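You operate a simulated robot arm through the tools that you are given. There is no shell and no other tool.

The job below is to be done with a simulated two-armed robot. You get a single attempt, and the scene is never put back.

## Task
Load two rivets into the press, then rivet the bracket in its jig.
Fine: leave the slide pushed in.
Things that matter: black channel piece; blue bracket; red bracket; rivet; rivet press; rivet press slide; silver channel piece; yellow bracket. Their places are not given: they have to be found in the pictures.

The check looks at the end state, three seconds after you hand in, the way a careful person would. Anything else that was tipped, shoved, dropped, spilled or broken makes it a failure.

## Robot
Two 7-joint arms with two-finger grippers on one trunk that stands fixed in place. Base frame: the origin is at the foot of the trunk, x ahead of it, y to its left, z up. Readings come in mm, rad, newtons and seconds.
The left shoulder is at [48, 216, 1386], the right one opposite. With the tool pointing down near the work surface each hand reaches from about 140 to 820 mm from the base axis, measured 20 degrees to its own side. Payload 3.43 kg a hand.
Tool frame (each hand has its own): the origin (TCP) lies between the finger pads and is the grasp point; the fingertips stand 20 mm ahead of it; z points along the fingers, y is the line along which they close. The gripper opens to 124 mm. The gripper's body begins 93 mm behind the TCP.
Orientation is that of the tool frame in the base frame, as a unit quaternion [w, x, y, z]. With the fingers straight down and closing along the base's y, the tool's x points along the base's -x, its y along +y and its z along -z.

## Interface
- The arms move only by the tool servo_tool. It takes "left_commands", "right_commands" or both (then of equal length, played together; a hand with none holds still); each is a list of rows, each a list of 7 numbers: the turn, a rotation vector about the base's x, y, z in units of 5 degrees (1.0 is 5 degrees), then the shift along the base's x, y, z in units of 50 mm (1.0 is 50 mm), then the finger opening in mm, from 0 to 124. In form: [[rx, ry, rz, x, y, z, grip], ...]. A call has 1 to 20 rows; each row shifts and turns the commanded pose from where the row before left it. A call with a number of a shift or a turn outside -1 to 1 is refused whole. Each row takes 0.2 s and may step no farther than 50 mm and 0.15 rad from the row before; otherwise, or with a gripper value out of range, the whole call is refused. A pose out of reach is approached as far as the arm can. The call stops where the force on the tool passes 40 N (or 10 N more than at its start, if that is more) or the arm is blocked; 0.2 s more then pass. Each finger travels about 72 mm/s and halts on what it meets, pressing with about 22 N; the grip force reading is that of the motor and also rises with nothing between the fingers. The clock runs only during rows and for 0.2 s after the last one: add rows that do not move to give the fingers time. It gives the time, the measured TCP pose, the force on the tool (base axes), the opening and the grip force at its end, in the units of the frame above (readings bear some noise), with the torque about the TCP (base axes, N m) and any sound that the robot's microphone picked up.
- Cameras (640 x 400 px; columns grow to the right, rows downward): "scene" is now at [155.2, 34.4, 1565.2]; the picture's right is [0.39, -0.92, 0.00], its down [-0.47, -0.20, -0.86] and it looks along [0.79, 0.34, -0.51] (base axes); focal length 285 px, centre (320, 200). "left" rides on the left gripper at [82, -14, -140] in its tool frame; the picture's right is [0.17, 0.99, 0.00], its down [-0.83, 0.14, -0.54] and it looks along [-0.53, 0.09, 0.84] (tool axes); focal length 243 px, centre (320, 200). "right" rides on the right gripper at [82, 14, -140] in its tool frame; the picture's right is [-0.17, 0.99, 0.00], its down [-0.83, -0.14, -0.54] and it looks along [-0.53, -0.09, 0.84] (tool axes); focal length 243 px, centre (320, 200).
- snapshot(camera): a new picture of that camera. The clock stands still meanwhile.
- slide_trunk(by): slides the trunk up (or, below 0, down) by that many mm; the arms and the scene camera ride with it, the base frame stays. It gives what a move gives, with no picture.
- aim_head(pan, tilt): turns the head with the scene camera to pan (to the left, within 1.396 rad either way) and tilt (down, from -0.506 to 1.204), counted from straight ahead of the robot. It gives what a move gives.
- point_at(camera, pixels): for up to 12 pixels [column, row] of the newest picture of that camera ("zoom" is the newest enlarged one), the place [x, y, z] in the base frame of the surface seen there, good to about 2 mm. The clock stands still meanwhile.
- close_up(camera, box): a new picture of the part [left, top, right, bottom] of that camera's present view, enlarged. The clock stands still meanwhile.
- hand_in(): hands the job in; it is judged then, once.

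Leave the grippers open and the arms clear of the work at the hand-in unless told otherwise.

The tools are called as a command line: name --argument value ..., lists and objects as JSON in quotes. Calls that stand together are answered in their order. servo_tool: Moves the arms, as the interface text tells. Its arguments: {"type":"object","properties":{"left_commands":{"type":"array","items":{"type":"array","items":{"type":"number"}}},"right_commands":{"type":"array","items":{"type":"array","items":{"type":"number"}}}},"required":[]} The other tools are called the same way: slide_trunk (by) slides the trunk up or down; aim_head (pan, tilt) turns the head that bears the scene camera; snapshot (camera) takes a picture; point_at (camera, pixels) gives the place of the surface under pixels of a picture; close_up (camera, box) takes an enlarged picture of a part of a camera's view; hand_in () hands the job in.

At the start:

```text
time_s: 0.0
left_tcp_pos: [413.1, 423.7, 1430.6]
left_orientation: [0.001, 0.0, 1.0, -0.001]
left_force: [-0.1, -0.8, -0.3]
left_wrist_torque: [-0.01, -0.03, -0.01]
left_opening: 124.0
left_finger_force: 0.2
right_tcp_pos: [354.8, -11.7, 1423.7]
right_orientation: [-0.001, 0.0, 1.0, 0.0]
right_force: [0.1, -0.3, 0.1]
right_wrist_torque: [0.04, -0.03, -0.02]
right_opening: 123.9
right_finger_force: 0.1
trunk travel left (down, up): [-533.0, 58.0]
head pan, tilt: [0.405, 0.539]
```

scene: 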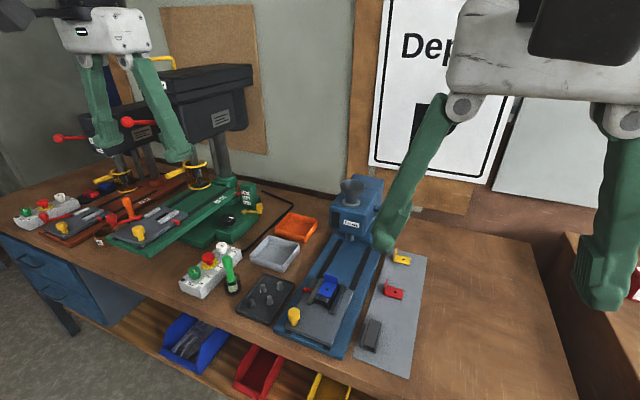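
right: 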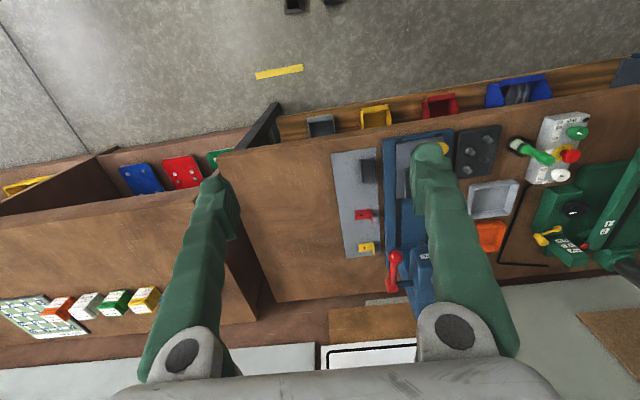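
left: 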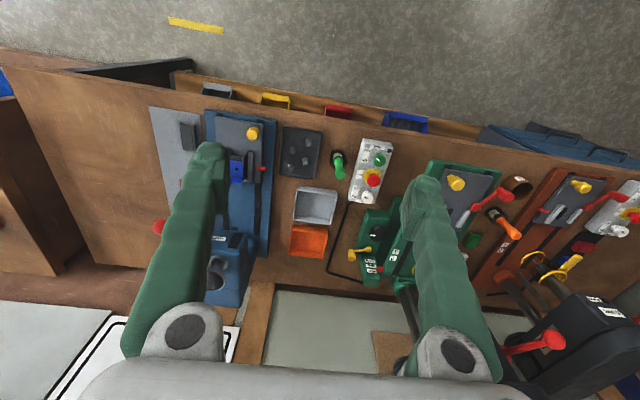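

I start by looking closely at the blue press area around pixel (330, 270) in the scene picture: press, slide with jig, rivet tray, and the grey mat with the brackets.

close_up --camera "scene" --box '[220, 170, 440, 390]'

close_up --camera "left" --box '[130, 80, 360, 310]'

close_up --camera "right" --box '[320, 110, 540, 320]'

```text
1.82 times, centred on (330, 280) of scene
```

zoom: 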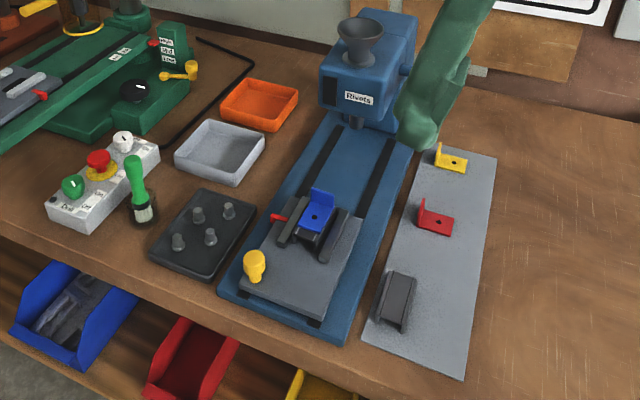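

```text
1.74 times, centred on (245, 195) of left
```

zoom: 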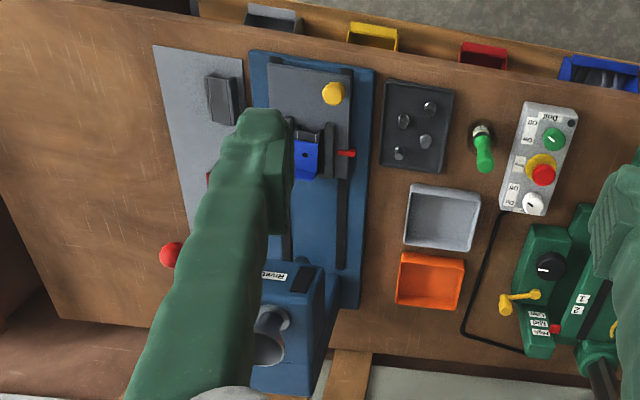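

```text
1.90 times, centred on (430, 215) of right
```

zoom: 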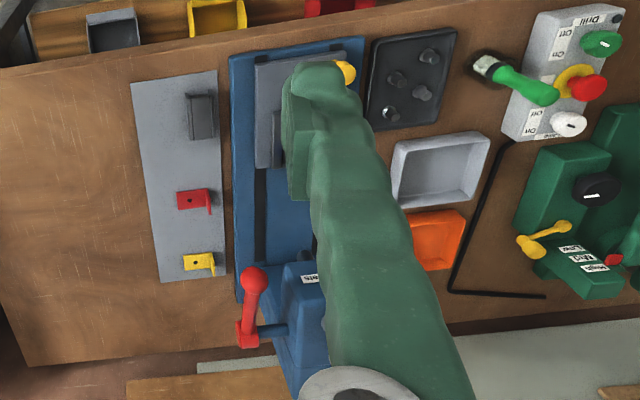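

The blue bracket sits in the jig on the slide (yellow knob in front), four rivets stand in the dark tray, the press has a funnel marked "Rivets" and a red lever on its right side. I ask for places of key points in the scene picture, and enlarge more.

point_at --camera "scene" --pixels '[[262, 302], [269, 286], [249, 285], [264, 298], [293, 315], [327, 287], [353, 186], [350, 190], [372, 335], [392, 293], [402, 260], [300, 340]]'

close_up --camera "scene" --box '[265, 250, 385, 360]'

```text
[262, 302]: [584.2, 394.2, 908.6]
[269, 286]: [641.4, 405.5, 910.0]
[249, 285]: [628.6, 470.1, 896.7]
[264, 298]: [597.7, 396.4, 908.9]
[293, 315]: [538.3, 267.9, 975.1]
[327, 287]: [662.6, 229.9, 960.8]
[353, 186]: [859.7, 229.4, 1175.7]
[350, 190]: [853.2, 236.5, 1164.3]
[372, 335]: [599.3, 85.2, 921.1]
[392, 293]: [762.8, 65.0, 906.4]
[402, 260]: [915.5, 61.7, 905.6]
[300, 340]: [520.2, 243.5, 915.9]
```

```text
3.64 times, centred on (325, 305) of scene
```

zoom: 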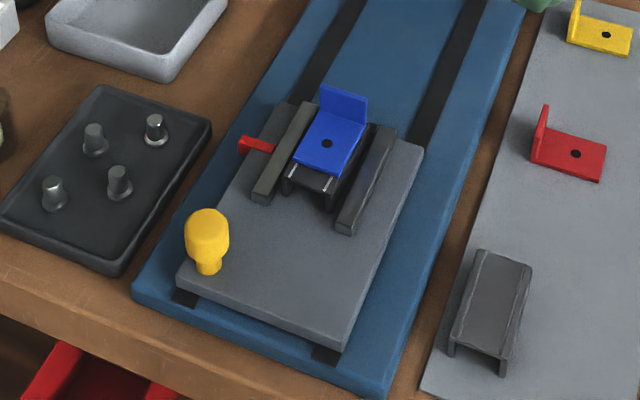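

The right arm hides part of the press. I move the right hand 300 mm to the right at its present height, well above everything.

servo_tool --right_commands '[[0, 0, 0, 0, -1, 0, 124], [0, 0, 0, 0, -1, 0, 124], [0, 0, 0, 0, -1, 0, 124], [0, 0, 0, 0, -1, 0, 124], [0, 0, 0, 0, -1, 0, 124], [0, 0, 0, 0, -1, 0, 124]]'

aim_head --pan 0.3 --tilt 0.6

snapshot --camera "scene"

```text
time_s: 1.4
left_tcp_pos: [411.2, 422.0, 1431.3]
left_orientation: [0.003, 0.0, 1.0, 0.0]
left_force: [-0.3, -1.3, 0.8]
left_wrist_torque: [0.02, 0.0, -0.02]
left_opening: 124.0
left_finger_force: 0.1
right_tcp_pos: [282.9, -255.0, 1354.8]
right_orientation: [0.001, 0.0, 1.0, 0.001]
right_force: [-0.5, -0.6, -0.7]
right_wrist_torque: [0.02, -0.01, -0.01]
right_opening: 124.0
right_finger_force: 0.1
right hand out of reach, approached as far as the arm can: row 1, 2, 3, 4, 5, 6
trunk travel left (down, up): [-533.0, 58.0]
head pan, tilt: [0.405, 0.539]
```

```text
time_s: 2.1
left_tcp_pos: [412.7, 423.4, 1430.0]
left_orientation: [0.002, 0.0, 1.0, -0.001]
left_force: [0.0, -0.7, 0.3]
left_wrist_torque: [-0.01, 0.01, 0.01]
left_opening: 124.1
left_finger_force: 0.0
right_tcp_pos: [283.3, -252.9, 1356.8]
right_orientation: [0.0, 0.001, 1.0, 0.0]
right_force: [0.0, 0.2, -0.4]
right_wrist_torque: [0.0, 0.0, 0.0]
right_opening: 123.8
right_finger_force: 0.0
trunk travel left (down, up): [-533.0, 58.0]
head pan, tilt: [0.3, 0.6]
```

```text
taken
```

scene: 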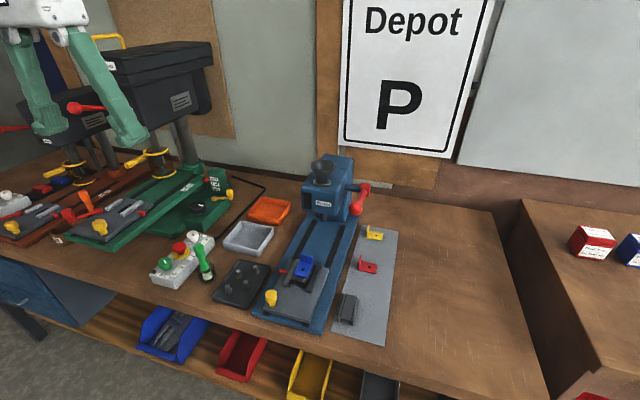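

The press is now unobstructed at (328, 190). I enlarge the press with its red lever and the slide with jig.

close_up --camera "scene" --box '[285, 145, 385, 235]'

point_at --camera "scene" --pixels '[[320, 166], [323, 172], [322, 162], [357, 212], [365, 187], [350, 188], [328, 207], [322, 218], [345, 240], [303, 268], [284, 271], [270, 298]]'

close_up --camera "scene" --box '[250, 240, 350, 340]'

```text
4.44 times, centred on (335, 190) of scene
```

zoom: 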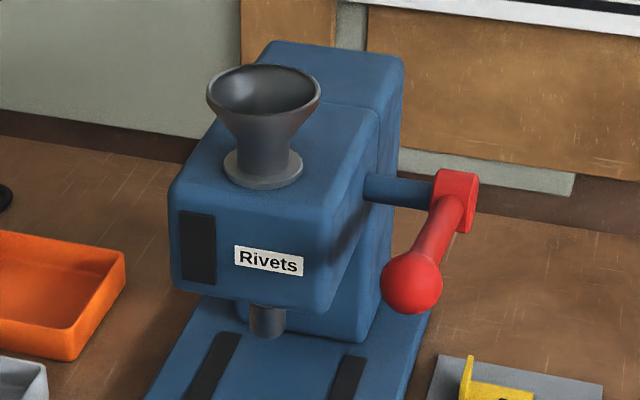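

```text
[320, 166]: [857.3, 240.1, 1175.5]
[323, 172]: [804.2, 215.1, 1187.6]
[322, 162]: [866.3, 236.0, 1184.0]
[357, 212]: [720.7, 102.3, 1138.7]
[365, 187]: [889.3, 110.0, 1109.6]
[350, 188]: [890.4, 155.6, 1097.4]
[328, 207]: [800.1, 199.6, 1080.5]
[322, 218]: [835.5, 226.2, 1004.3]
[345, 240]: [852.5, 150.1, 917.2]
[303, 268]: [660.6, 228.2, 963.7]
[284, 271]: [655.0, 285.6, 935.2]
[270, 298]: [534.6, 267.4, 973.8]
```

```text
4.00 times, centred on (300, 290) of scene
```

zoom: 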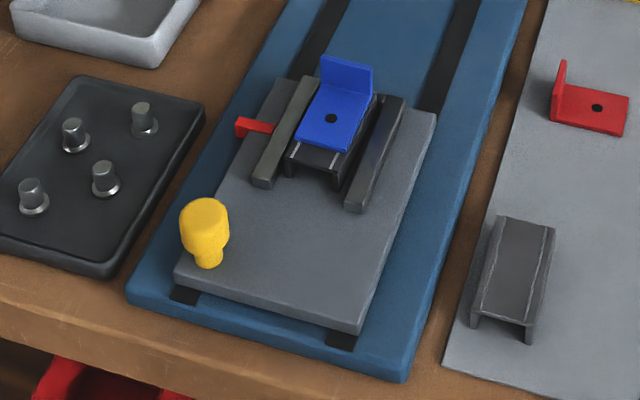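

The black channel with the blue bracket is already in the jig; the red ball lever points toward the robot near (725–740, 102, 1139), and the funnel rim is near z 1187. Next I lower the left hand over the rivet tray (around 612, 432) to z≈1100 for a close look.

servo_tool --left_commands '[[0, 0, 0, 0.5, 0, -0.9, 124], [0, 0, 0, 0.5, 0, -0.9, 124], [0, 0, 0, 0.5, 0, -0.9, 124], [0, 0, 0, 0.5, 0, -0.9, 124], [0, 0, 0, 0.5, 0, -0.9, 124], [0, 0, 0, 0.5, 0, -0.9, 124], [0, 0, 0, 0.5, 0, -0.9, 124]]'

snapshot --camera "left"

```text
refused: row 1 steps farther than a row can; nothing moved
```

```text
taken
```

left: 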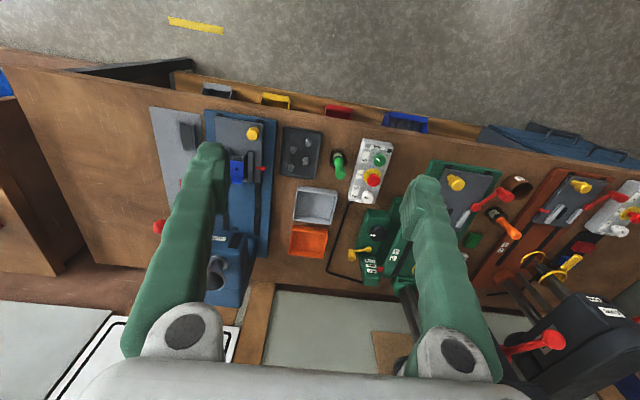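

The step was slightly over 50 mm; I repeat with smaller steps (total about +198 in x, −330 in z).

servo_tool --left_commands '[[0, 0, 0, 0.5, 0.02, -0.83, 124], [0, 0, 0, 0.5, 0.02, -0.83, 124], [0, 0, 0, 0.5, 0.02, -0.83, 124], [0, 0, 0, 0.5, 0.02, -0.83, 124], [0, 0, 0, 0.5, 0.02, -0.83, 124], [0, 0, 0, 0.5, 0.02, -0.83, 124], [0, 0, 0, 0.5, 0.02, -0.83, 124], [0, 0, 0, 0.5, 0.02, -0.83, 124]]'

snapshot --camera "left"

```text
time_s: 3.9
left_tcp_pos: [614.6, 432.6, 1096.0]
left_orientation: [0.002, 0.0, 1.0, -0.002]
left_force: [0.4, 0.3, -0.2]
left_wrist_torque: [0.0, 0.06, -0.03]
left_opening: 123.8
left_finger_force: 0.1
right_tcp_pos: [285.7, -251.7, 1356.1]
right_orientation: [-0.001, 0.001, 1.0, 0.001]
right_force: [-0.9, -0.3, 0.7]
right_wrist_torque: [-0.02, 0.04, -0.03]
right_opening: 123.9
right_finger_force: 0.0
trunk travel left (down, up): [-533.0, 58.0]
head pan, tilt: [0.3, 0.6]
```

```text
taken
```

left: 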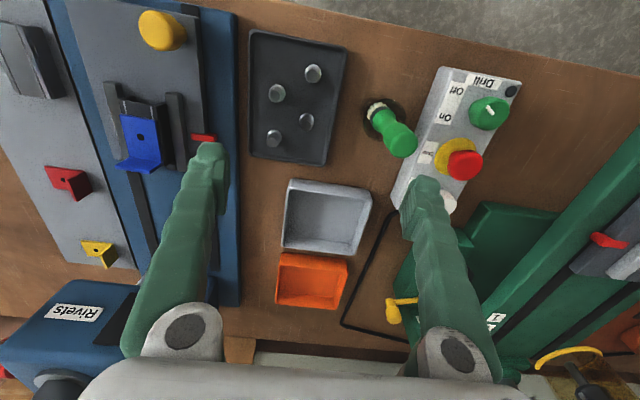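

I see the four rivets at (313,73), (277,93), (274,138), (306,122). I enlarge the tray and the jig, and ask for their places.

close_up --camera "left" --box '[240, 30, 350, 170]'

point_at --camera "left" --pixels '[[313, 72], [277, 92], [273, 137], [306, 121], [293, 107], [280, 90], [160, 30], [140, 137], [150, 160], [203, 138], [140, 108], [175, 110]]'

close_up --camera "left" --box '[80, 0, 240, 190]'

```text
2.86 times, centred on (295, 100) of left
```

zoom: 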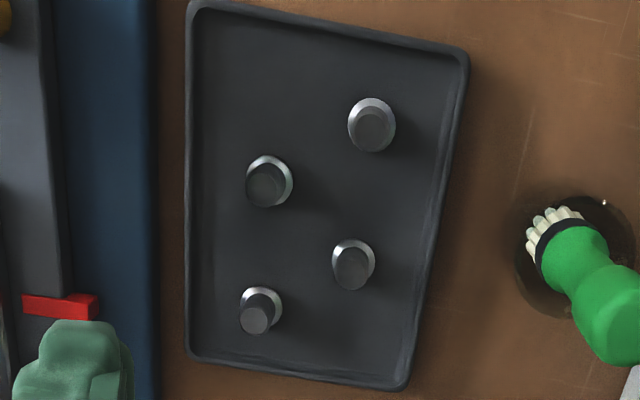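

```text
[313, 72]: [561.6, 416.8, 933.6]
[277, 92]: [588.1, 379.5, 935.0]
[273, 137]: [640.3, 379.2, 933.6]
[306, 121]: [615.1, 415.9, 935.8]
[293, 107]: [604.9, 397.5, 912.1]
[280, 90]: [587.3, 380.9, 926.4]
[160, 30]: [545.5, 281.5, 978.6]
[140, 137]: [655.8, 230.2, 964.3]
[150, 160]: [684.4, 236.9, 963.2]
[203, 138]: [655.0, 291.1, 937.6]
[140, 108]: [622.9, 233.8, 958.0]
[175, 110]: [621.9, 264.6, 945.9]
```

```text
2.11 times, centred on (160, 95) of left
```

zoom: 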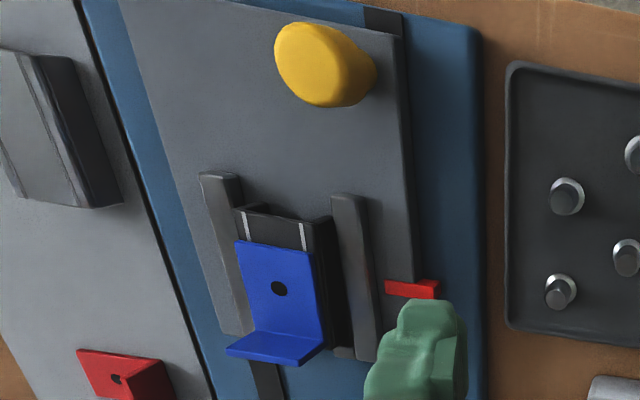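

Rivet tops stand at z≈935 on a tray floor at 912. I now measure the funnel rim and lever carefully from the scene camera enlarged.

close_up --camera "scene" --box '[290, 145, 390, 235]'

```text
4.44 times, centred on (340, 190) of scene
```

zoom: 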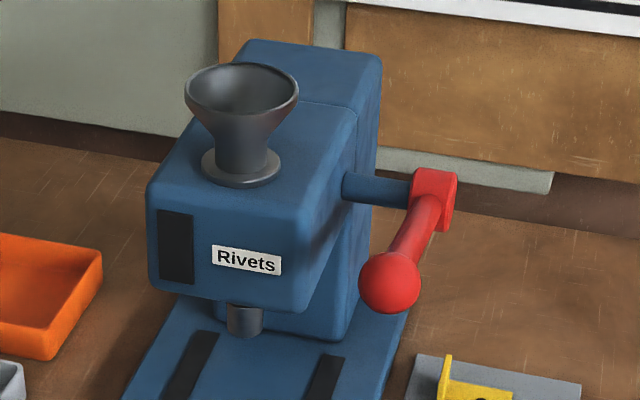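

The rim's ellipse runs from about (186,92) to (298,92), front at (242,121). I query points on the rim, ball, lever hub, nose and body.

point_at --camera "zoom" --pixels '[[188, 95], [296, 97], [242, 120], [242, 66], [240, 90], [390, 283], [390, 256], [362, 283], [434, 172], [445, 205], [420, 225], [245, 318]]'

```text
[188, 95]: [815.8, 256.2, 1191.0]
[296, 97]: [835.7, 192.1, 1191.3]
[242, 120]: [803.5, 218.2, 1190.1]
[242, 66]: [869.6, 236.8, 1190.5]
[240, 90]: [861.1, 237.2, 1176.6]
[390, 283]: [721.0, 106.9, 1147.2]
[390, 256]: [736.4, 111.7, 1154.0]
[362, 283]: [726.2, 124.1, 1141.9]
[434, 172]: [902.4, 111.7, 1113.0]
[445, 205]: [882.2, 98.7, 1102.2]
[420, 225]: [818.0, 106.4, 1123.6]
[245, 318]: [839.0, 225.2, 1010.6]
```

The funnel's rim centre is near (836, 227, 1191), radius about 34 mm; the lever ball centre near (735, 108, 1137) with hub near (895, 107, 1100). Now I turn the left hand −45° about z (so fingers miss neighbouring rivets), close to 44 mm and hover over the rivet at (616, 416).

servo_tool --left_commands '[[0, 0, -1, 0, -0.03, -0.18, 44], [0, 0, -1, 0, -0.03, -0.18, 44], [0, 0, -1, 0, -0.04, -0.18, 44], [0, 0, -1, 0, -0.04, -0.18, 44], [0, 0, -1, 0, -0.04, -0.18, 44], [0, 0, -1, 0, -0.04, -0.18, 44], [0, 0, -1, 0, -0.04, -0.18, 44], [0, 0, -1, 0.02, -0.04, -0.18, 44], [0, 0, -1, 0.02, -0.03, -0.18, 44]]'

snapshot --camera "left"

```text
time_s: 5.9
left_tcp_pos: [615.3, 416.3, 1015.8]
left_orientation: [0.001, 0.383, 0.924, -0.002]
left_force: [-0.4, -0.7, 0.2]
left_wrist_torque: [-0.02, 0.02, -0.01]
left_opening: 43.9
left_finger_force: 0.1
right_tcp_pos: [283.9, -253.5, 1356.1]
right_orientation: [0.0, 0.001, 1.0, 0.0]
right_force: [0.3, -0.1, -0.1]
right_wrist_torque: [0.0, -0.01, 0.03]
right_opening: 124.0
right_finger_force: 0.1
trunk travel left (down, up): [-533.0, 58.0]
head pan, tilt: [0.3, 0.6]
```

```text
taken
```

left: 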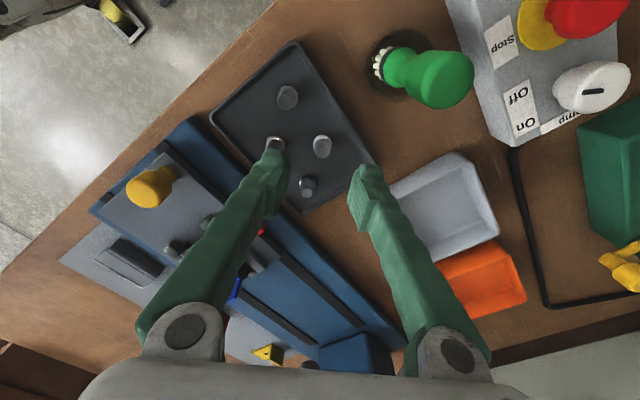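

The target rivet is at (322,147) between the fingers. I measure it and its neighbours again.

point_at --camera "left" --pixels '[[322, 143], [322, 148], [318, 146], [327, 146], [288, 94], [288, 99], [307, 182], [306, 188], [340, 120], [352, 158]]'

close_up --camera "left" --box '[250, 80, 390, 220]'

```text
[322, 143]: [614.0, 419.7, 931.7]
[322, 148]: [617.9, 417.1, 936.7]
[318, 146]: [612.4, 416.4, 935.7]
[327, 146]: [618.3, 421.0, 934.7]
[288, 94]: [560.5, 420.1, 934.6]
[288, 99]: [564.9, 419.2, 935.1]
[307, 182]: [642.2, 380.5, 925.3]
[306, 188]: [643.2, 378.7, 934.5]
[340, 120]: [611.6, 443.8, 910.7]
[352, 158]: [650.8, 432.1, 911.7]
```

```text
2.86 times, centred on (320, 150) of left
```

zoom: 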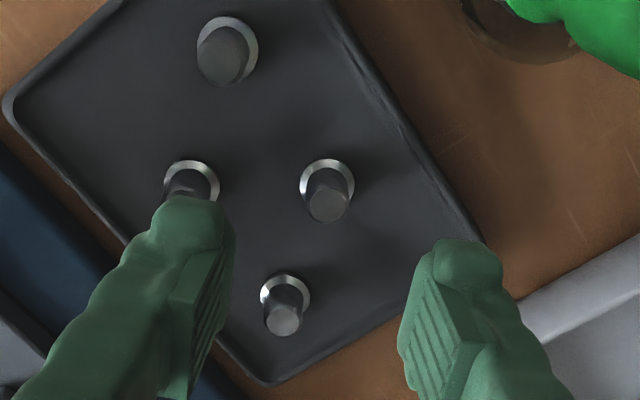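

I measure the shank's top face centre at zoom (327,203) and the other shank tops.

point_at --camera "zoom" --pixels '[[327, 204], [316, 204], [339, 204], [327, 216], [224, 62], [284, 321], [308, 176], [350, 190]]'

```text
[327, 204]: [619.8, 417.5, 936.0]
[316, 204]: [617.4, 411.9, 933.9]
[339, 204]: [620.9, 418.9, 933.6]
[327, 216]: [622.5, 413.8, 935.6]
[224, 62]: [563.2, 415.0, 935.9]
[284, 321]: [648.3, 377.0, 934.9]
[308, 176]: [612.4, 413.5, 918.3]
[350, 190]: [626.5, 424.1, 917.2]
```

Rivet C's axis is at about (619.5, 416.5). I shift +4 mm in x, narrow the opening to 36 mm, and go down to z≈939 in small steps.

servo_tool --left_commands '[[0, 0, 0, 0.08, 0.0, 0, 36], [0, 0, 0, 0, 0, -0.5, 36], [0, 0, 0, 0, 0, -0.5, 36], [0, 0, 0, 0, 0, -0.3, 36], [0, 0, 0, 0, 0, -0.22, 36], [0, 0, 0, 0, 0, 0, 36]]'

close_up --camera "left" --box '[230, 100, 410, 280]'

```text
time_s: 7.3
left_tcp_pos: [619.5, 415.7, 940.8]
left_orientation: [0.003, 0.383, 0.924, -0.002]
left_force: [0.1, 0.7, 0.1]
left_wrist_torque: [0.0, -0.03, 0.0]
left_opening: 35.9
left_finger_force: 0.1
right_tcp_pos: [283.9, -253.1, 1356.2]
right_orientation: [0.0, 0.001, 1.0, 0.0]
right_force: [0.9, 0.2, 0.4]
right_wrist_torque: [-0.04, 0.0, 0.01]
right_opening: 124.1
right_finger_force: 0.0
trunk travel left (down, up): [-533.0, 58.0]
head pan, tilt: [0.3, 0.6]
```

```text
2.22 times, centred on (320, 190) of left
```

zoom: 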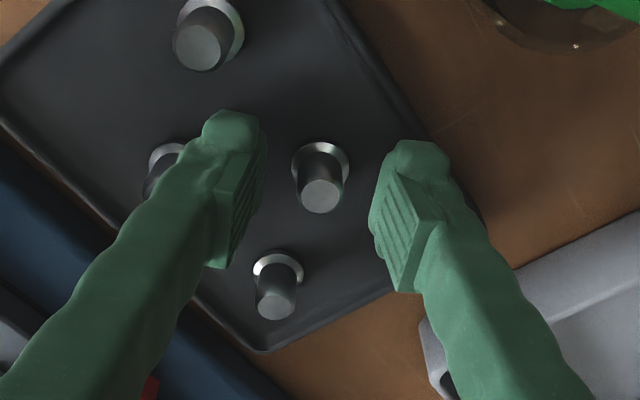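

The rivet is centred between the fingers (top at zoom (321,195), TCP at about (320,204)). I lower 2 mm and close on the shank.

servo_tool --left_commands '[[0, 0, 0, 0, 0, -0.04, 36], [0, 0, 0, 0, 0, 0, 0], [0, 0, 0, 0, 0, 0, 0], [0, 0, 0, 0, 0, 0, 0], [0, 0, 0, 0, 0, 0, 0]]'

close_up --camera "left" --box '[230, 100, 410, 280]'

```text
time_s: 8.5
left_tcp_pos: [617.6, 415.5, 939.6]
left_orientation: [0.0, 0.383, 0.924, -0.001]
left_force: [0.1, -0.5, 0.1]
left_wrist_torque: [0.01, 0.0, 0.0]
left_opening: 13.7
left_finger_force: 21.8
right_tcp_pos: [283.3, -252.7, 1356.4]
right_orientation: [0.001, 0.001, 1.0, 0.0]
right_force: [-1.4, 0.8, -1.2]
right_wrist_torque: [0.01, 0.0, 0.0]
right_opening: 123.9
right_finger_force: 0.0
trunk travel left (down, up): [-533.0, 58.0]
head pan, tilt: [0.3, 0.6]
```

```text
2.22 times, centred on (320, 190) of left
```

zoom: 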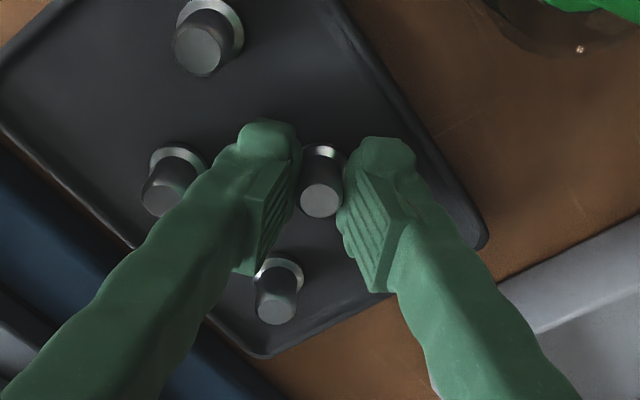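

Gripped at 13.7 mm opening, 21.8 N. I lift straight up about 100 mm and check it holds.

servo_tool --left_commands '[[0, 0, 0, 0, 0, 0.3, 0], [0, 0, 0, 0, 0, 0.5, 0], [0, 0, 0, 0, 0, 0.6, 0], [0, 0, 0, 0, 0, 0.6, 0]]'

close_up --camera "left" --box '[230, 100, 410, 280]'

```text
time_s: 9.5
left_tcp_pos: [617.1, 416.0, 1039.8]
left_orientation: [0.001, 0.383, 0.924, -0.002]
left_force: [0.2, 1.0, 0.0]
left_wrist_torque: [0.04, -0.02, 0.03]
left_opening: 14.1
left_finger_force: 22.1
right_tcp_pos: [282.7, -253.3, 1356.2]
right_orientation: [0.0, 0.001, 1.0, 0.0]
right_force: [0.4, -0.4, 0.9]
right_wrist_torque: [-0.01, 0.0, 0.01]
right_opening: 123.8
right_finger_force: 0.0
trunk travel left (down, up): [-533.0, 58.0]
head pan, tilt: [0.3, 0.6]
```

```text
2.22 times, centred on (320, 190) of left
```

zoom: 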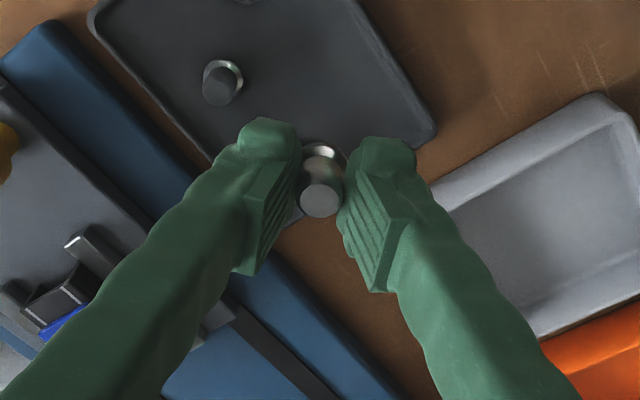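

The rivet is held. I raise to z≈1270, then across toward the funnel, stopping short at about (770, 285) to check reach.

servo_tool --left_commands '[[0, 0, 0, 0, 0, 0.92, 0], [0, 0, 0, 0, 0, 0.92, 0], [0, 0, 0, 0, 0, 0.92, 0], [0, 0, 0, 0, 0, 0.92, 0], [0, 0, 0, 0, 0, 0.92, 0], [0, 0, 0, 0.6, -0.52, 0, 0], [0, 0, 0, 0.6, -0.52, 0, 0], [0, 0, 0, 0.6, -0.52, 0, 0], [0, 0, 0, 0.6, -0.52, 0, 0], [0, 0, 0, 0.6, -0.52, 0, 0]]'

snapshot --camera "left"

snapshot --camera "scene"

```text
time_s: 11.7
left_tcp_pos: [611.0, 350.6, 1202.9]
left_orientation: [0.007, 0.383, 0.924, -0.003]
left_force: [0.8, 0.2, -0.7]
left_wrist_torque: [-0.01, 0.03, -0.05]
left_opening: 13.9
left_finger_force: 22.4
left hand out of reach, approached as far as the arm can: row 5, 6, 7, 8, 9, 10
right_tcp_pos: [284.7, -253.0, 1356.3]
right_orientation: [0.0, 0.001, 1.0, 0.0]
right_force: [0.6, -0.4, 0.0]
right_wrist_torque: [0.05, 0.02, -0.04]
right_opening: 124.0
right_finger_force: 0.0
trunk travel left (down, up): [-533.0, 58.0]
head pan, tilt: [0.3, 0.6]
```

```text
taken
```

left: 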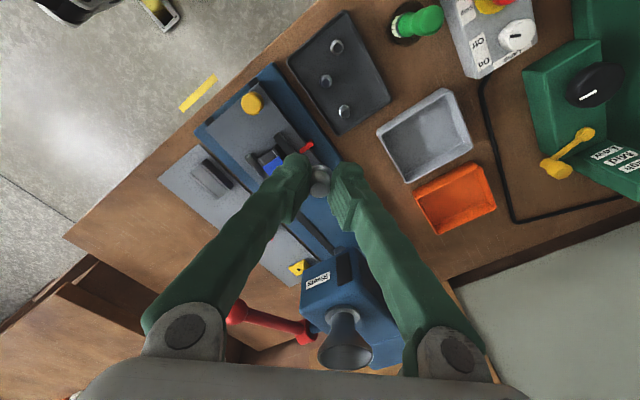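

```text
taken
```

scene: 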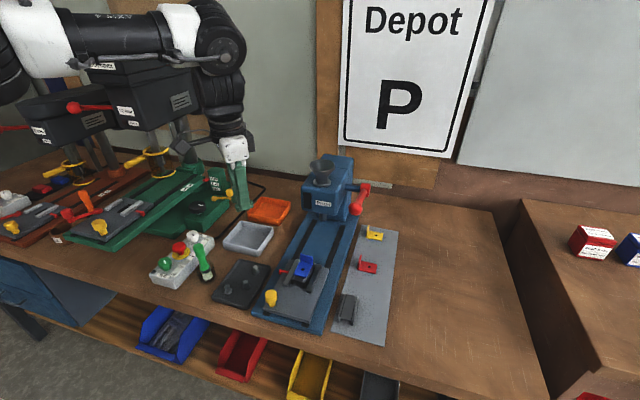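

The straight-down pose at that height is out of reach; the hand stopped at (611, 351, 1203), still holding the rivet in free air. I raise the trunk by its remaining 58 mm for more reach, then I will tilt the tool forward.

slide_trunk --by 57

```text
time_s: 12.7
left_tcp_pos: [592.7, 351.0, 1373.8]
left_orientation: [0.096, 0.381, 0.919, 0.034]
left_force: [0.1, 0.1, -0.6]
left_wrist_torque: [-0.04, 0.01, 0.01]
left_opening: 13.8
left_finger_force: 21.6
right_tcp_pos: [244.5, -252.9, 1456.4]
right_orientation: [0.09, 0.003, 0.996, 0.002]
right_force: [1.2, 0.7, 0.2]
right_wrist_torque: [0.02, 0.01, 0.01]
right_opening: 124.2
right_finger_force: 0.0
trunk travel left (down, up): [-590.0, 1.0]
head pan, tilt: [0.3, 0.6]
```

The left hand is now at z≈1374 with a slight tilt (orientation changed). I send two idle rows to see the settled pose and how the command is counted.

servo_tool --left_commands '[[0, 0, 0, 0, 0, 0, 0], [0, 0, 0, 0, 0, 0, 0]]'

snapshot --camera "left"

snapshot --camera "scene"

```text
time_s: 13.2
left_tcp_pos: [591.6, 350.3, 1376.1]
left_orientation: [0.098, 0.381, 0.918, 0.035]
left_force: [0.3, 0.6, 0.0]
left_wrist_torque: [0.0, -0.02, -0.04]
left_opening: 13.6
left_finger_force: 22.2
right_tcp_pos: [241.9, -253.4, 1457.2]
right_orientation: [0.093, 0.002, 0.996, 0.001]
right_force: [0.0, 0.5, -0.3]
right_wrist_torque: [0.0, 0.03, -0.02]
right_opening: 124.0
right_finger_force: 0.1
trunk travel left (down, up): [-590.0, 1.0]
head pan, tilt: [0.3, 0.6]
```

```text
taken
```

left: 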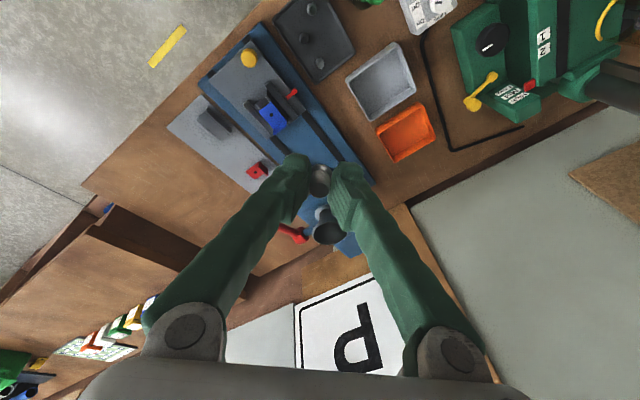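

```text
taken
```

scene: 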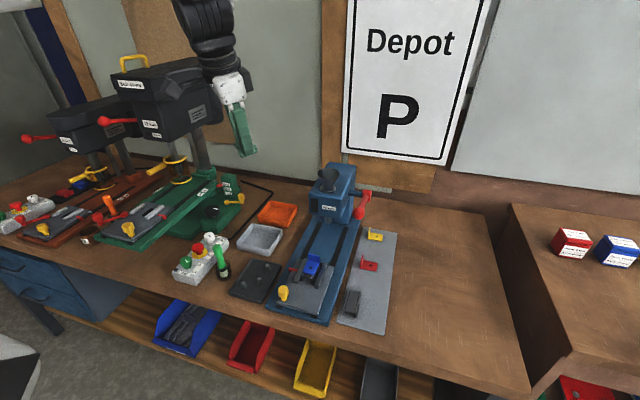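

The trunk rise also leaned the shoulders back (tool tilted ~11°), which doesn't help reach. I slide it back down by 57 mm and will use tool tilt instead.

slide_trunk --by -57

```text
time_s: 14.2
left_tcp_pos: [591.1, 350.2, 1320.9]
left_orientation: [0.099, 0.381, 0.919, 0.035]
left_force: [-0.7, 0.0, 0.2]
left_wrist_torque: [-0.01, -0.02, 0.01]
left_opening: 14.0
left_finger_force: 21.8
right_tcp_pos: [262.4, -253.8, 1378.5]
right_orientation: [0.049, 0.003, 0.999, 0.002]
right_force: [0.6, -1.0, 0.2]
right_wrist_torque: [0.05, -0.02, -0.02]
right_opening: 123.8
right_finger_force: 0.0
trunk travel left (down, up): [-533.0, 58.0]
head pan, tilt: [0.3, 0.6]
```

The left hand is now stable at (591, 350, 1321), tilted 12° forward. I turn it back 45° about its own finger axis so the fingers close along base y again, then tilt 20° more forward, all in free air.

servo_tool --left_commands '[[-0.2, 0.01, 0.97, 0, 0, 0, 0], [-0.2, 0.01, 0.97, 0, 0, 0, 0], [-0.2, 0.01, 0.97, 0, 0, 0, 0], [-0.2, 0.01, 0.97, 0, 0, 0, 0], [-0.2, 0.01, 0.97, 0, 0, 0, 0], [-0.2, 0.01, 0.97, 0, 0, 0, 0], [-0.2, 0.01, 0.97, 0, 0, 0, 0], [-0.2, 0.01, 0.97, 0, 0, 0, 0], [-0.2, 0.01, 0.97, 0, 0, 0, 0], [0, -1, 0, 0, 0, 0, 0], [0, -1, 0, 0, 0, 0, 0], [0, -1, 0, 0, 0, 0, 0], [0, -1, 0, 0, 0, 0, 0]]'

snapshot --camera "left"

```text
time_s: 17.0
left_tcp_pos: [591.7, 351.9, 1319.0]
left_orientation: [0.274, 0.004, 0.962, -0.003]
left_force: [-0.8, -1.1, -0.1]
left_wrist_torque: [-0.03, -0.01, 0.02]
left_opening: 13.7
left_finger_force: 22.1
right_tcp_pos: [261.5, -251.4, 1378.5]
right_orientation: [0.048, 0.002, 0.999, 0.0]
right_force: [0.5, 0.5, -0.9]
right_wrist_torque: [-0.01, 0.01, 0.0]
right_opening: 124.1
right_finger_force: 0.1
trunk travel left (down, up): [-533.0, 58.0]
head pan, tilt: [0.3, 0.6]
```

```text
taken
```

left: 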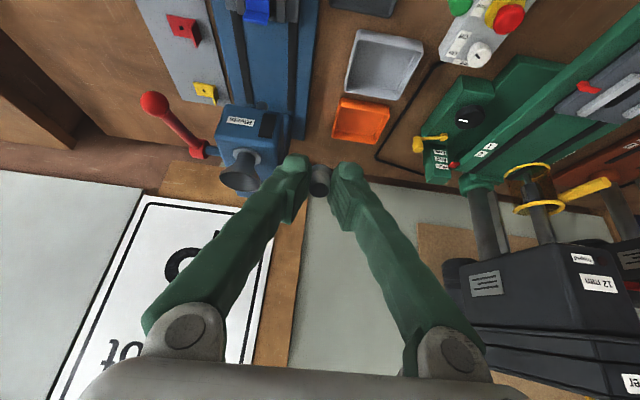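

The tilt is now 32° forward, the rivet still held. I move toward a point above the funnel (TCP ≈ (815, 227, 1262)), adding 10° tilt on the way.

servo_tool --left_commands '[[0, -1, 0, 0.6, -0.35, 0, 0], [0, -1, 0, 0.7, -0.41, -0.1, 0], [0, 0, 0, 0.7, -0.41, -0.2, 0], [0, 0, 0, 0.7, -0.41, -0.2, 0], [0, 0, 0, 0.7, -0.41, -0.3, 0], [0, 0, 0, 0.7, -0.41, -0.3, 0], [0, 0, 0, 0.36, -0.1, 0, 0]]'

snapshot --camera "left"

snapshot --camera "scene"

```text
time_s: 18.6
left_tcp_pos: [769.5, 266.8, 1270.1]
left_orientation: [0.357, 0.006, 0.934, -0.002]
left_force: [0.2, 0.9, -0.1]
left_wrist_torque: [0.01, 0.0, 0.0]
left_opening: 13.5
left_finger_force: 21.9
left hand out of reach, approached as far as the arm can: row 5, 6, 7
right_tcp_pos: [260.6, -252.9, 1379.0]
right_orientation: [0.048, 0.003, 0.999, 0.001]
right_force: [0.3, 0.5, 0.1]
right_wrist_torque: [0.04, -0.04, -0.06]
right_opening: 124.0
right_finger_force: 0.0
trunk travel left (down, up): [-533.0, 58.0]
head pan, tilt: [0.3, 0.6]
```

```text
taken
```

left: 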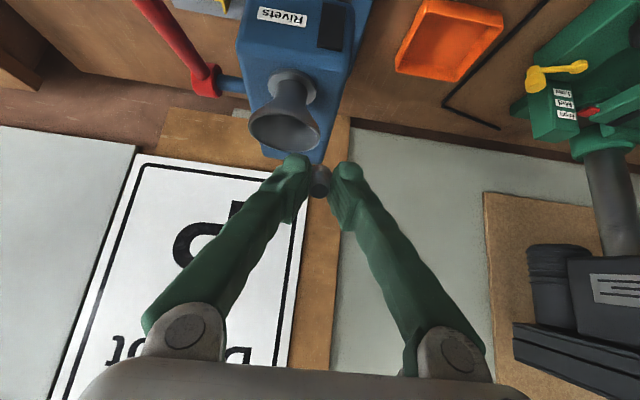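

```text
taken
```

scene: 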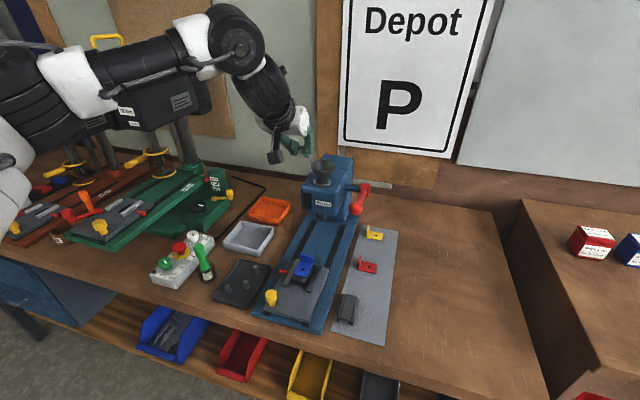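

The hand stopped at (769.5, 266.8, 1270) with 42° tilt, out of reach farther. I look closely at the arm's posture.

close_up --camera "scene" --box '[0, 0, 360, 240]'

point_at --camera "scene" --pixels '[[238, 43], [270, 95], [298, 130], [290, 145], [200, 40], [130, 55], [50, 80], [10, 140]]'

```text
1.67 times, centred on (180, 120) of scene
```

zoom: 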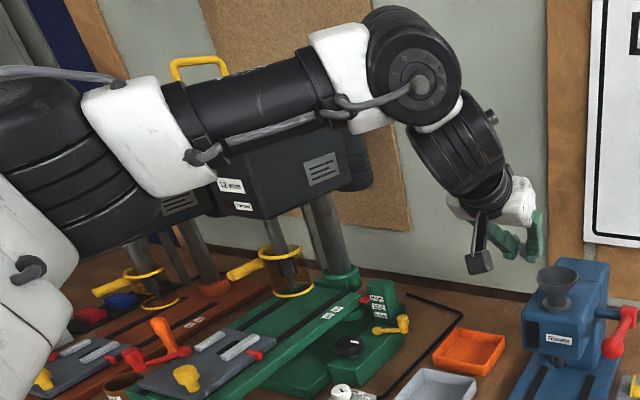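

```text
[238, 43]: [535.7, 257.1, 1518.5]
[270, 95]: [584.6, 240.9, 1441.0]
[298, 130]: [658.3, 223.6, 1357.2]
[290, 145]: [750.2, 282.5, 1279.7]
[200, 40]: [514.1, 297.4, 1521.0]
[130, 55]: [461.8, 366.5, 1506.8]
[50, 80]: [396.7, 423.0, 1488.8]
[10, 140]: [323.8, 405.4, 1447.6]
```

The wrist joint, not the arm's length, is limiting (wrist sits at about (535, 290, 1515)). I tilt the tool 25° more forward in place, which lowers the wrist, and check.

servo_tool --left_commands '[[0, -1, 0, -0.2, 0, 0, 0], [0, -1, 0, 0, 0, 0, 0], [0, -1, 0, 0, 0, 0, 0], [0, -1, 0, 0, 0, 0, 0], [0, -1, 0, 0, 0, 0, 0]]'

snapshot --camera "scene"

```text
time_s: 19.8
left_tcp_pos: [761.6, 265.3, 1268.3]
left_orientation: [0.551, 0.005, 0.834, -0.001]
left_force: [-0.1, 0.6, -0.8]
left_wrist_torque: [-0.03, -0.02, 0.02]
left_opening: 13.5
left_finger_force: 21.8
right_tcp_pos: [261.2, -252.3, 1378.4]
right_orientation: [0.048, 0.003, 0.999, 0.001]
right_force: [-0.2, -0.1, -0.8]
right_wrist_torque: [0.02, 0.01, -0.01]
right_opening: 124.1
right_finger_force: 0.1
trunk travel left (down, up): [-533.0, 58.0]
head pan, tilt: [0.3, 0.6]
```

```text
taken
```

scene: 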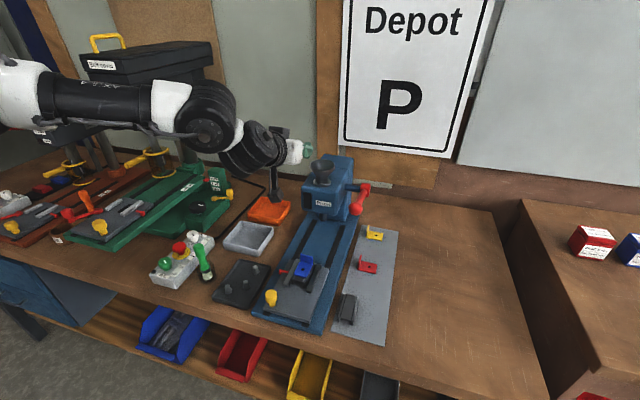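

Tilt is 67° and pose reached. Now I move above the funnel: about +56 in x, −38 in y.

servo_tool --left_commands '[[0, 0, 0, 0.4, -0.26, 0, 0], [0, 0, 0, 0.4, -0.26, 0, 0], [0, 0, 0, 0.3, -0.24, 0, 0], [0, 0, 0, 0, 0, 0, 0]]'

snapshot --camera "left"

close_up --camera "scene" --box '[200, 80, 400, 240]'

```text
time_s: 20.8
left_tcp_pos: [817.4, 228.4, 1268.0]
left_orientation: [0.55, 0.005, 0.835, -0.001]
left_force: [-0.7, 0.4, 0.7]
left_wrist_torque: [-0.01, 0.06, -0.01]
left_opening: 13.4
left_finger_force: 22.0
right_tcp_pos: [262.5, -253.8, 1378.0]
right_orientation: [0.049, 0.003, 0.999, 0.001]
right_force: [-0.7, 0.8, 0.4]
right_wrist_torque: [0.0, -0.06, 0.02]
right_opening: 124.1
right_finger_force: 0.0
trunk travel left (down, up): [-533.0, 58.0]
head pan, tilt: [0.3, 0.6]
```

```text
taken
```

left: 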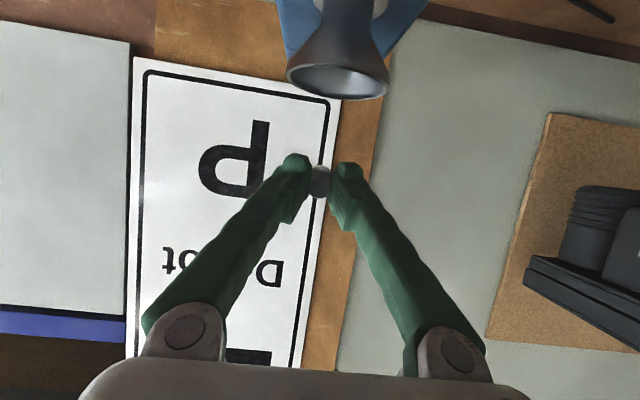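

```text
2.50 times, centred on (300, 160) of scene
```

zoom: 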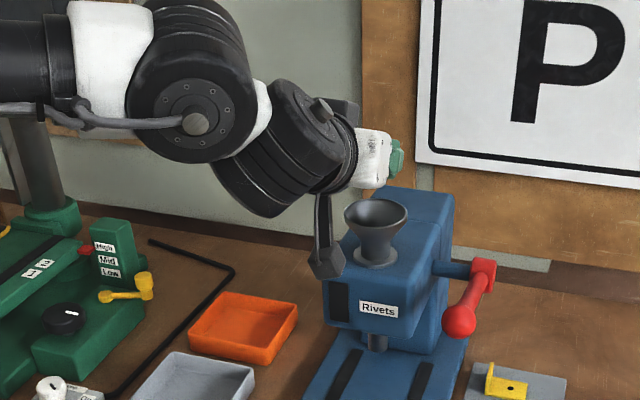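

Reached (817, 228, 1268); the funnel mouth is right below the rivet at (338,80). I shift +6 mm in x and go down 50 mm so the rivet is just over the rim.

servo_tool --left_commands '[[0, 0, 0, 0.12, -0.02, -0.5, 0], [0, 0, 0, 0, 0, -0.5, 0], [0, 0, 0, 0, 0, 0, 0]]'

close_up --camera "left" --box '[220, 60, 420, 240]'

close_up --camera "scene" --box '[270, 110, 390, 220]'

```text
time_s: 21.6
left_tcp_pos: [821.9, 226.8, 1220.6]
left_orientation: [0.551, 0.005, 0.834, 0.0]
left_force: [-0.3, -0.4, 0.1]
left_wrist_torque: [-0.07, 0.0, 0.02]
left_opening: 13.5
left_finger_force: 21.7
right_tcp_pos: [260.9, -252.4, 1378.3]
right_orientation: [0.049, 0.003, 0.999, 0.001]
right_force: [0.6, 1.0, 0.5]
right_wrist_torque: [0.0, 0.02, -0.02]
right_opening: 123.9
right_finger_force: 0.0
trunk travel left (down, up): [-533.0, 58.0]
head pan, tilt: [0.3, 0.6]
```

```text
2.22 times, centred on (320, 150) of left
```

zoom: 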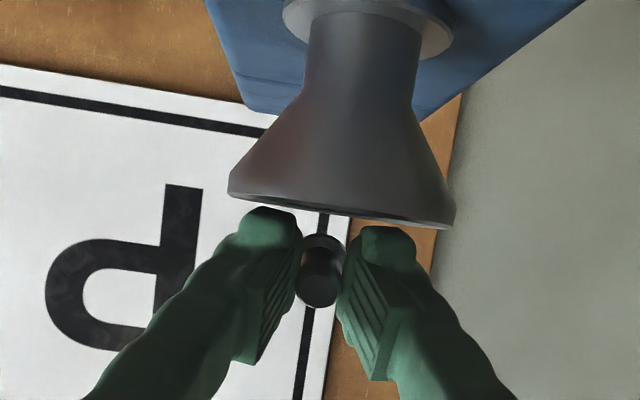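

```text
3.64 times, centred on (330, 165) of scene
```

zoom: 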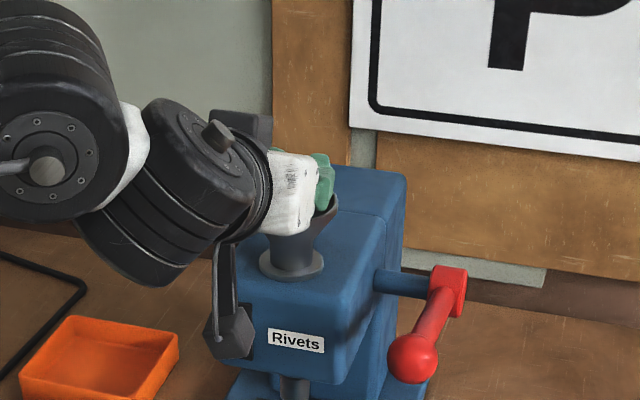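

The rivet is over the mouth, about 3 mm to the right of its centre. I shift +2.5 mm in y, lower 3 mm, then open to 36 mm to drop the rivet.

servo_tool --left_commands '[[0, 0, 0, 0, 0.05, -0.06, 0], [0, 0, 0, 0, 0, 0, 0], [0, 0, 0, 0, 0, 0, 36], [0, 0, 0, 0, 0, 0, 36], [0, 0, 0, 0, 0, 0, 36], [0, 0, 0, 0, 0, 0, 36]]'

close_up --camera "left" --box '[220, 60, 420, 240]'

close_up --camera "scene" --box '[270, 110, 390, 220]'

```text
time_s: 23.0
left_tcp_pos: [822.6, 229.8, 1217.2]
left_orientation: [0.55, 0.005, 0.835, -0.001]
left_force: [-0.2, 0.6, -0.6]
left_wrist_torque: [0.04, -0.03, -0.01]
left_opening: 35.9
left_finger_force: 0.1
right_tcp_pos: [262.8, -251.8, 1378.5]
right_orientation: [0.048, 0.002, 0.999, 0.001]
right_force: [1.0, -0.6, 0.4]
right_wrist_torque: [-0.01, 0.0, -0.02]
right_opening: 123.8
right_finger_force: 0.0
trunk travel left (down, up): [-533.0, 58.0]
head pan, tilt: [0.3, 0.6]
```

```text
2.22 times, centred on (320, 150) of left
```

zoom: 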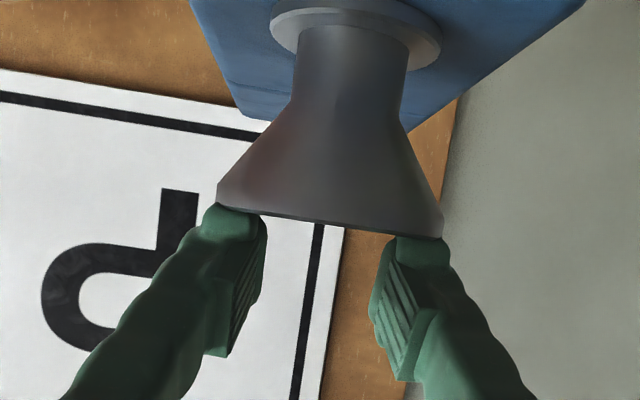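

```text
3.64 times, centred on (330, 165) of scene
```

zoom: 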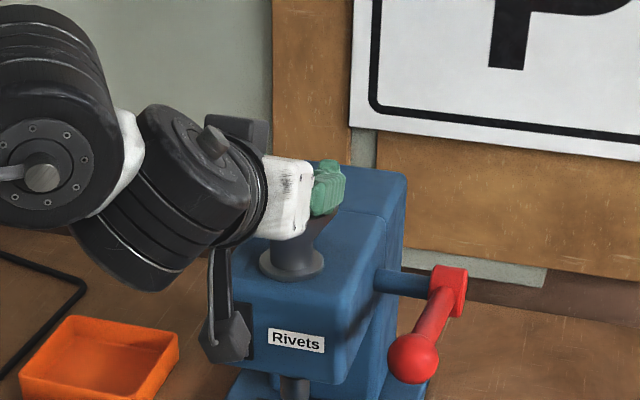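

The rivet has left the fingers and is not visible outside the funnel. I raise 50 mm and back off, then look into the funnel.

servo_tool --left_commands '[[0, 0, 0, 0, 0, 0.5, 36], [0, 0, 0, 0, 0, 0.7, 36], [0, 0, 0, -0.6, 0.4, 0.2, 36], [0, 0, 0, -0.6, 0.6, 0, 36], [0, 0, 0, -0.6, 0.7, 0, 36], [0, 0, 0, -0.6, 0.7, 0, 36]]'

close_up --camera "scene" --box '[280, 145, 360, 205]'

snapshot --camera "scene"

```text
time_s: 24.4
left_tcp_pos: [700.8, 352.4, 1286.6]
left_orientation: [0.551, 0.005, 0.834, -0.002]
left_force: [-0.5, 0.3, 0.0]
left_wrist_torque: [-0.04, 0.0, -0.01]
left_opening: 36.1
left_finger_force: 0.1
right_tcp_pos: [259.1, -250.7, 1379.0]
right_orientation: [0.05, 0.003, 0.999, 0.001]
right_force: [-0.4, 0.2, 0.4]
right_wrist_torque: [-0.04, 0.0, -0.03]
right_opening: 124.2
right_finger_force: 0.1
trunk travel left (down, up): [-533.0, 58.0]
head pan, tilt: [0.3, 0.6]
```

```text
6.67 times, centred on (320, 175) of scene
```

zoom: 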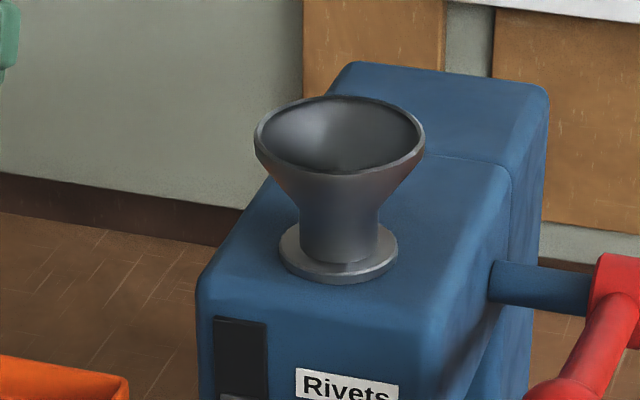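

```text
taken
```

scene: 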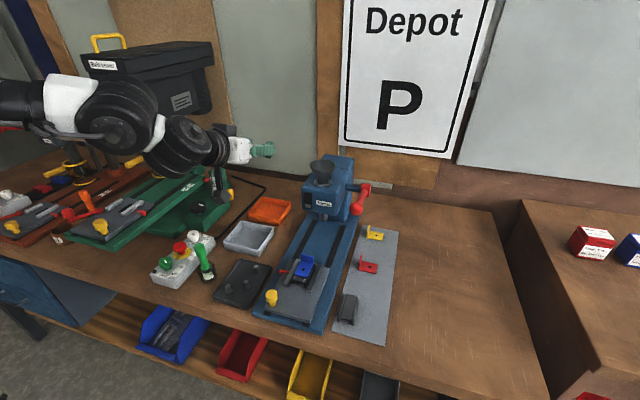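

No rivet is visible outside. The black window left of the "Rivets" label seems to show something; I enlarge it.

close_up --camera "scene" --box '[295, 180, 345, 220]'

```text
10.00 times, centred on (320, 200) of scene
```

zoom: 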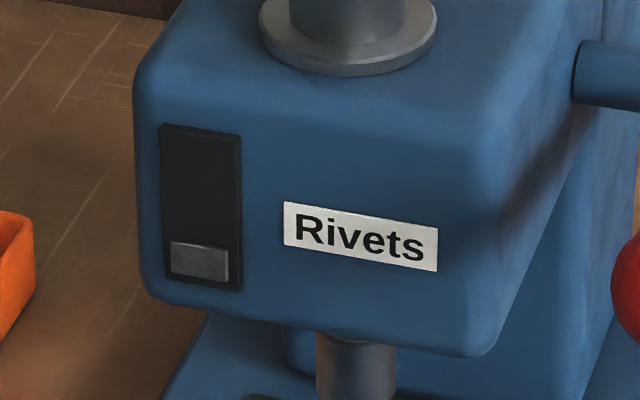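

The window now shows one bar: one rivet is loaded. I bring the left hand back over the tray, undoing the 67° tilt on the way, toward rivet A at about (563, 416).

servo_tool --left_commands '[[0, 0.955, 0, -0.2, 0.09, -0.27, 40], [0, 0.955, 0, -0.2, 0.09, -0.27, 40], [0, 0.955, 0, -0.2, 0.09, -0.27, 40], [0, 0.955, 0, -0.2, 0.09, -0.27, 40], [0, 0.955, 0, -0.2, 0.09, -0.27, 40], [0, 0.955, 0, -0.2, 0.09, -0.27, 40], [0, 0.955, 0, -0.2, 0.09, -0.27, 40], [0, 0.955, 0, -0.2, 0.09, -0.27, 40], [0, 0.955, 0, -0.2, 0.09, -0.27, 40], [0, 0.955, 0, -0.2, 0.09, -0.27, 40], [0, 0.955, 0, -0.2, 0.09, -0.27, 40], [0, 0.955, 0, -0.2, 0.09, -0.27, 40], [0, 0.955, 0, -0.2, 0.09, -0.27, 40], [0, 0.955, 0, -0.2, 0.09, -0.27, 40]]'

```text
time_s: 27.4
left_tcp_pos: [563.3, 412.0, 1096.0]
left_orientation: [-0.001, 0.004, 1.0, -0.005]
left_force: [0.4, 0.9, -0.5]
left_wrist_torque: [-0.05, 0.0, 0.01]
left_opening: 40.1
left_finger_force: 0.1
right_tcp_pos: [262.6, -253.1, 1378.8]
right_orientation: [0.047, 0.003, 0.999, 0.001]
right_force: [-0.1, -0.1, -0.2]
right_wrist_torque: [0.01, 0.03, 0.01]
right_opening: 124.0
right_finger_force: 0.0
trunk travel left (down, up): [-533.0, 58.0]
head pan, tilt: [0.3, 0.6]
```

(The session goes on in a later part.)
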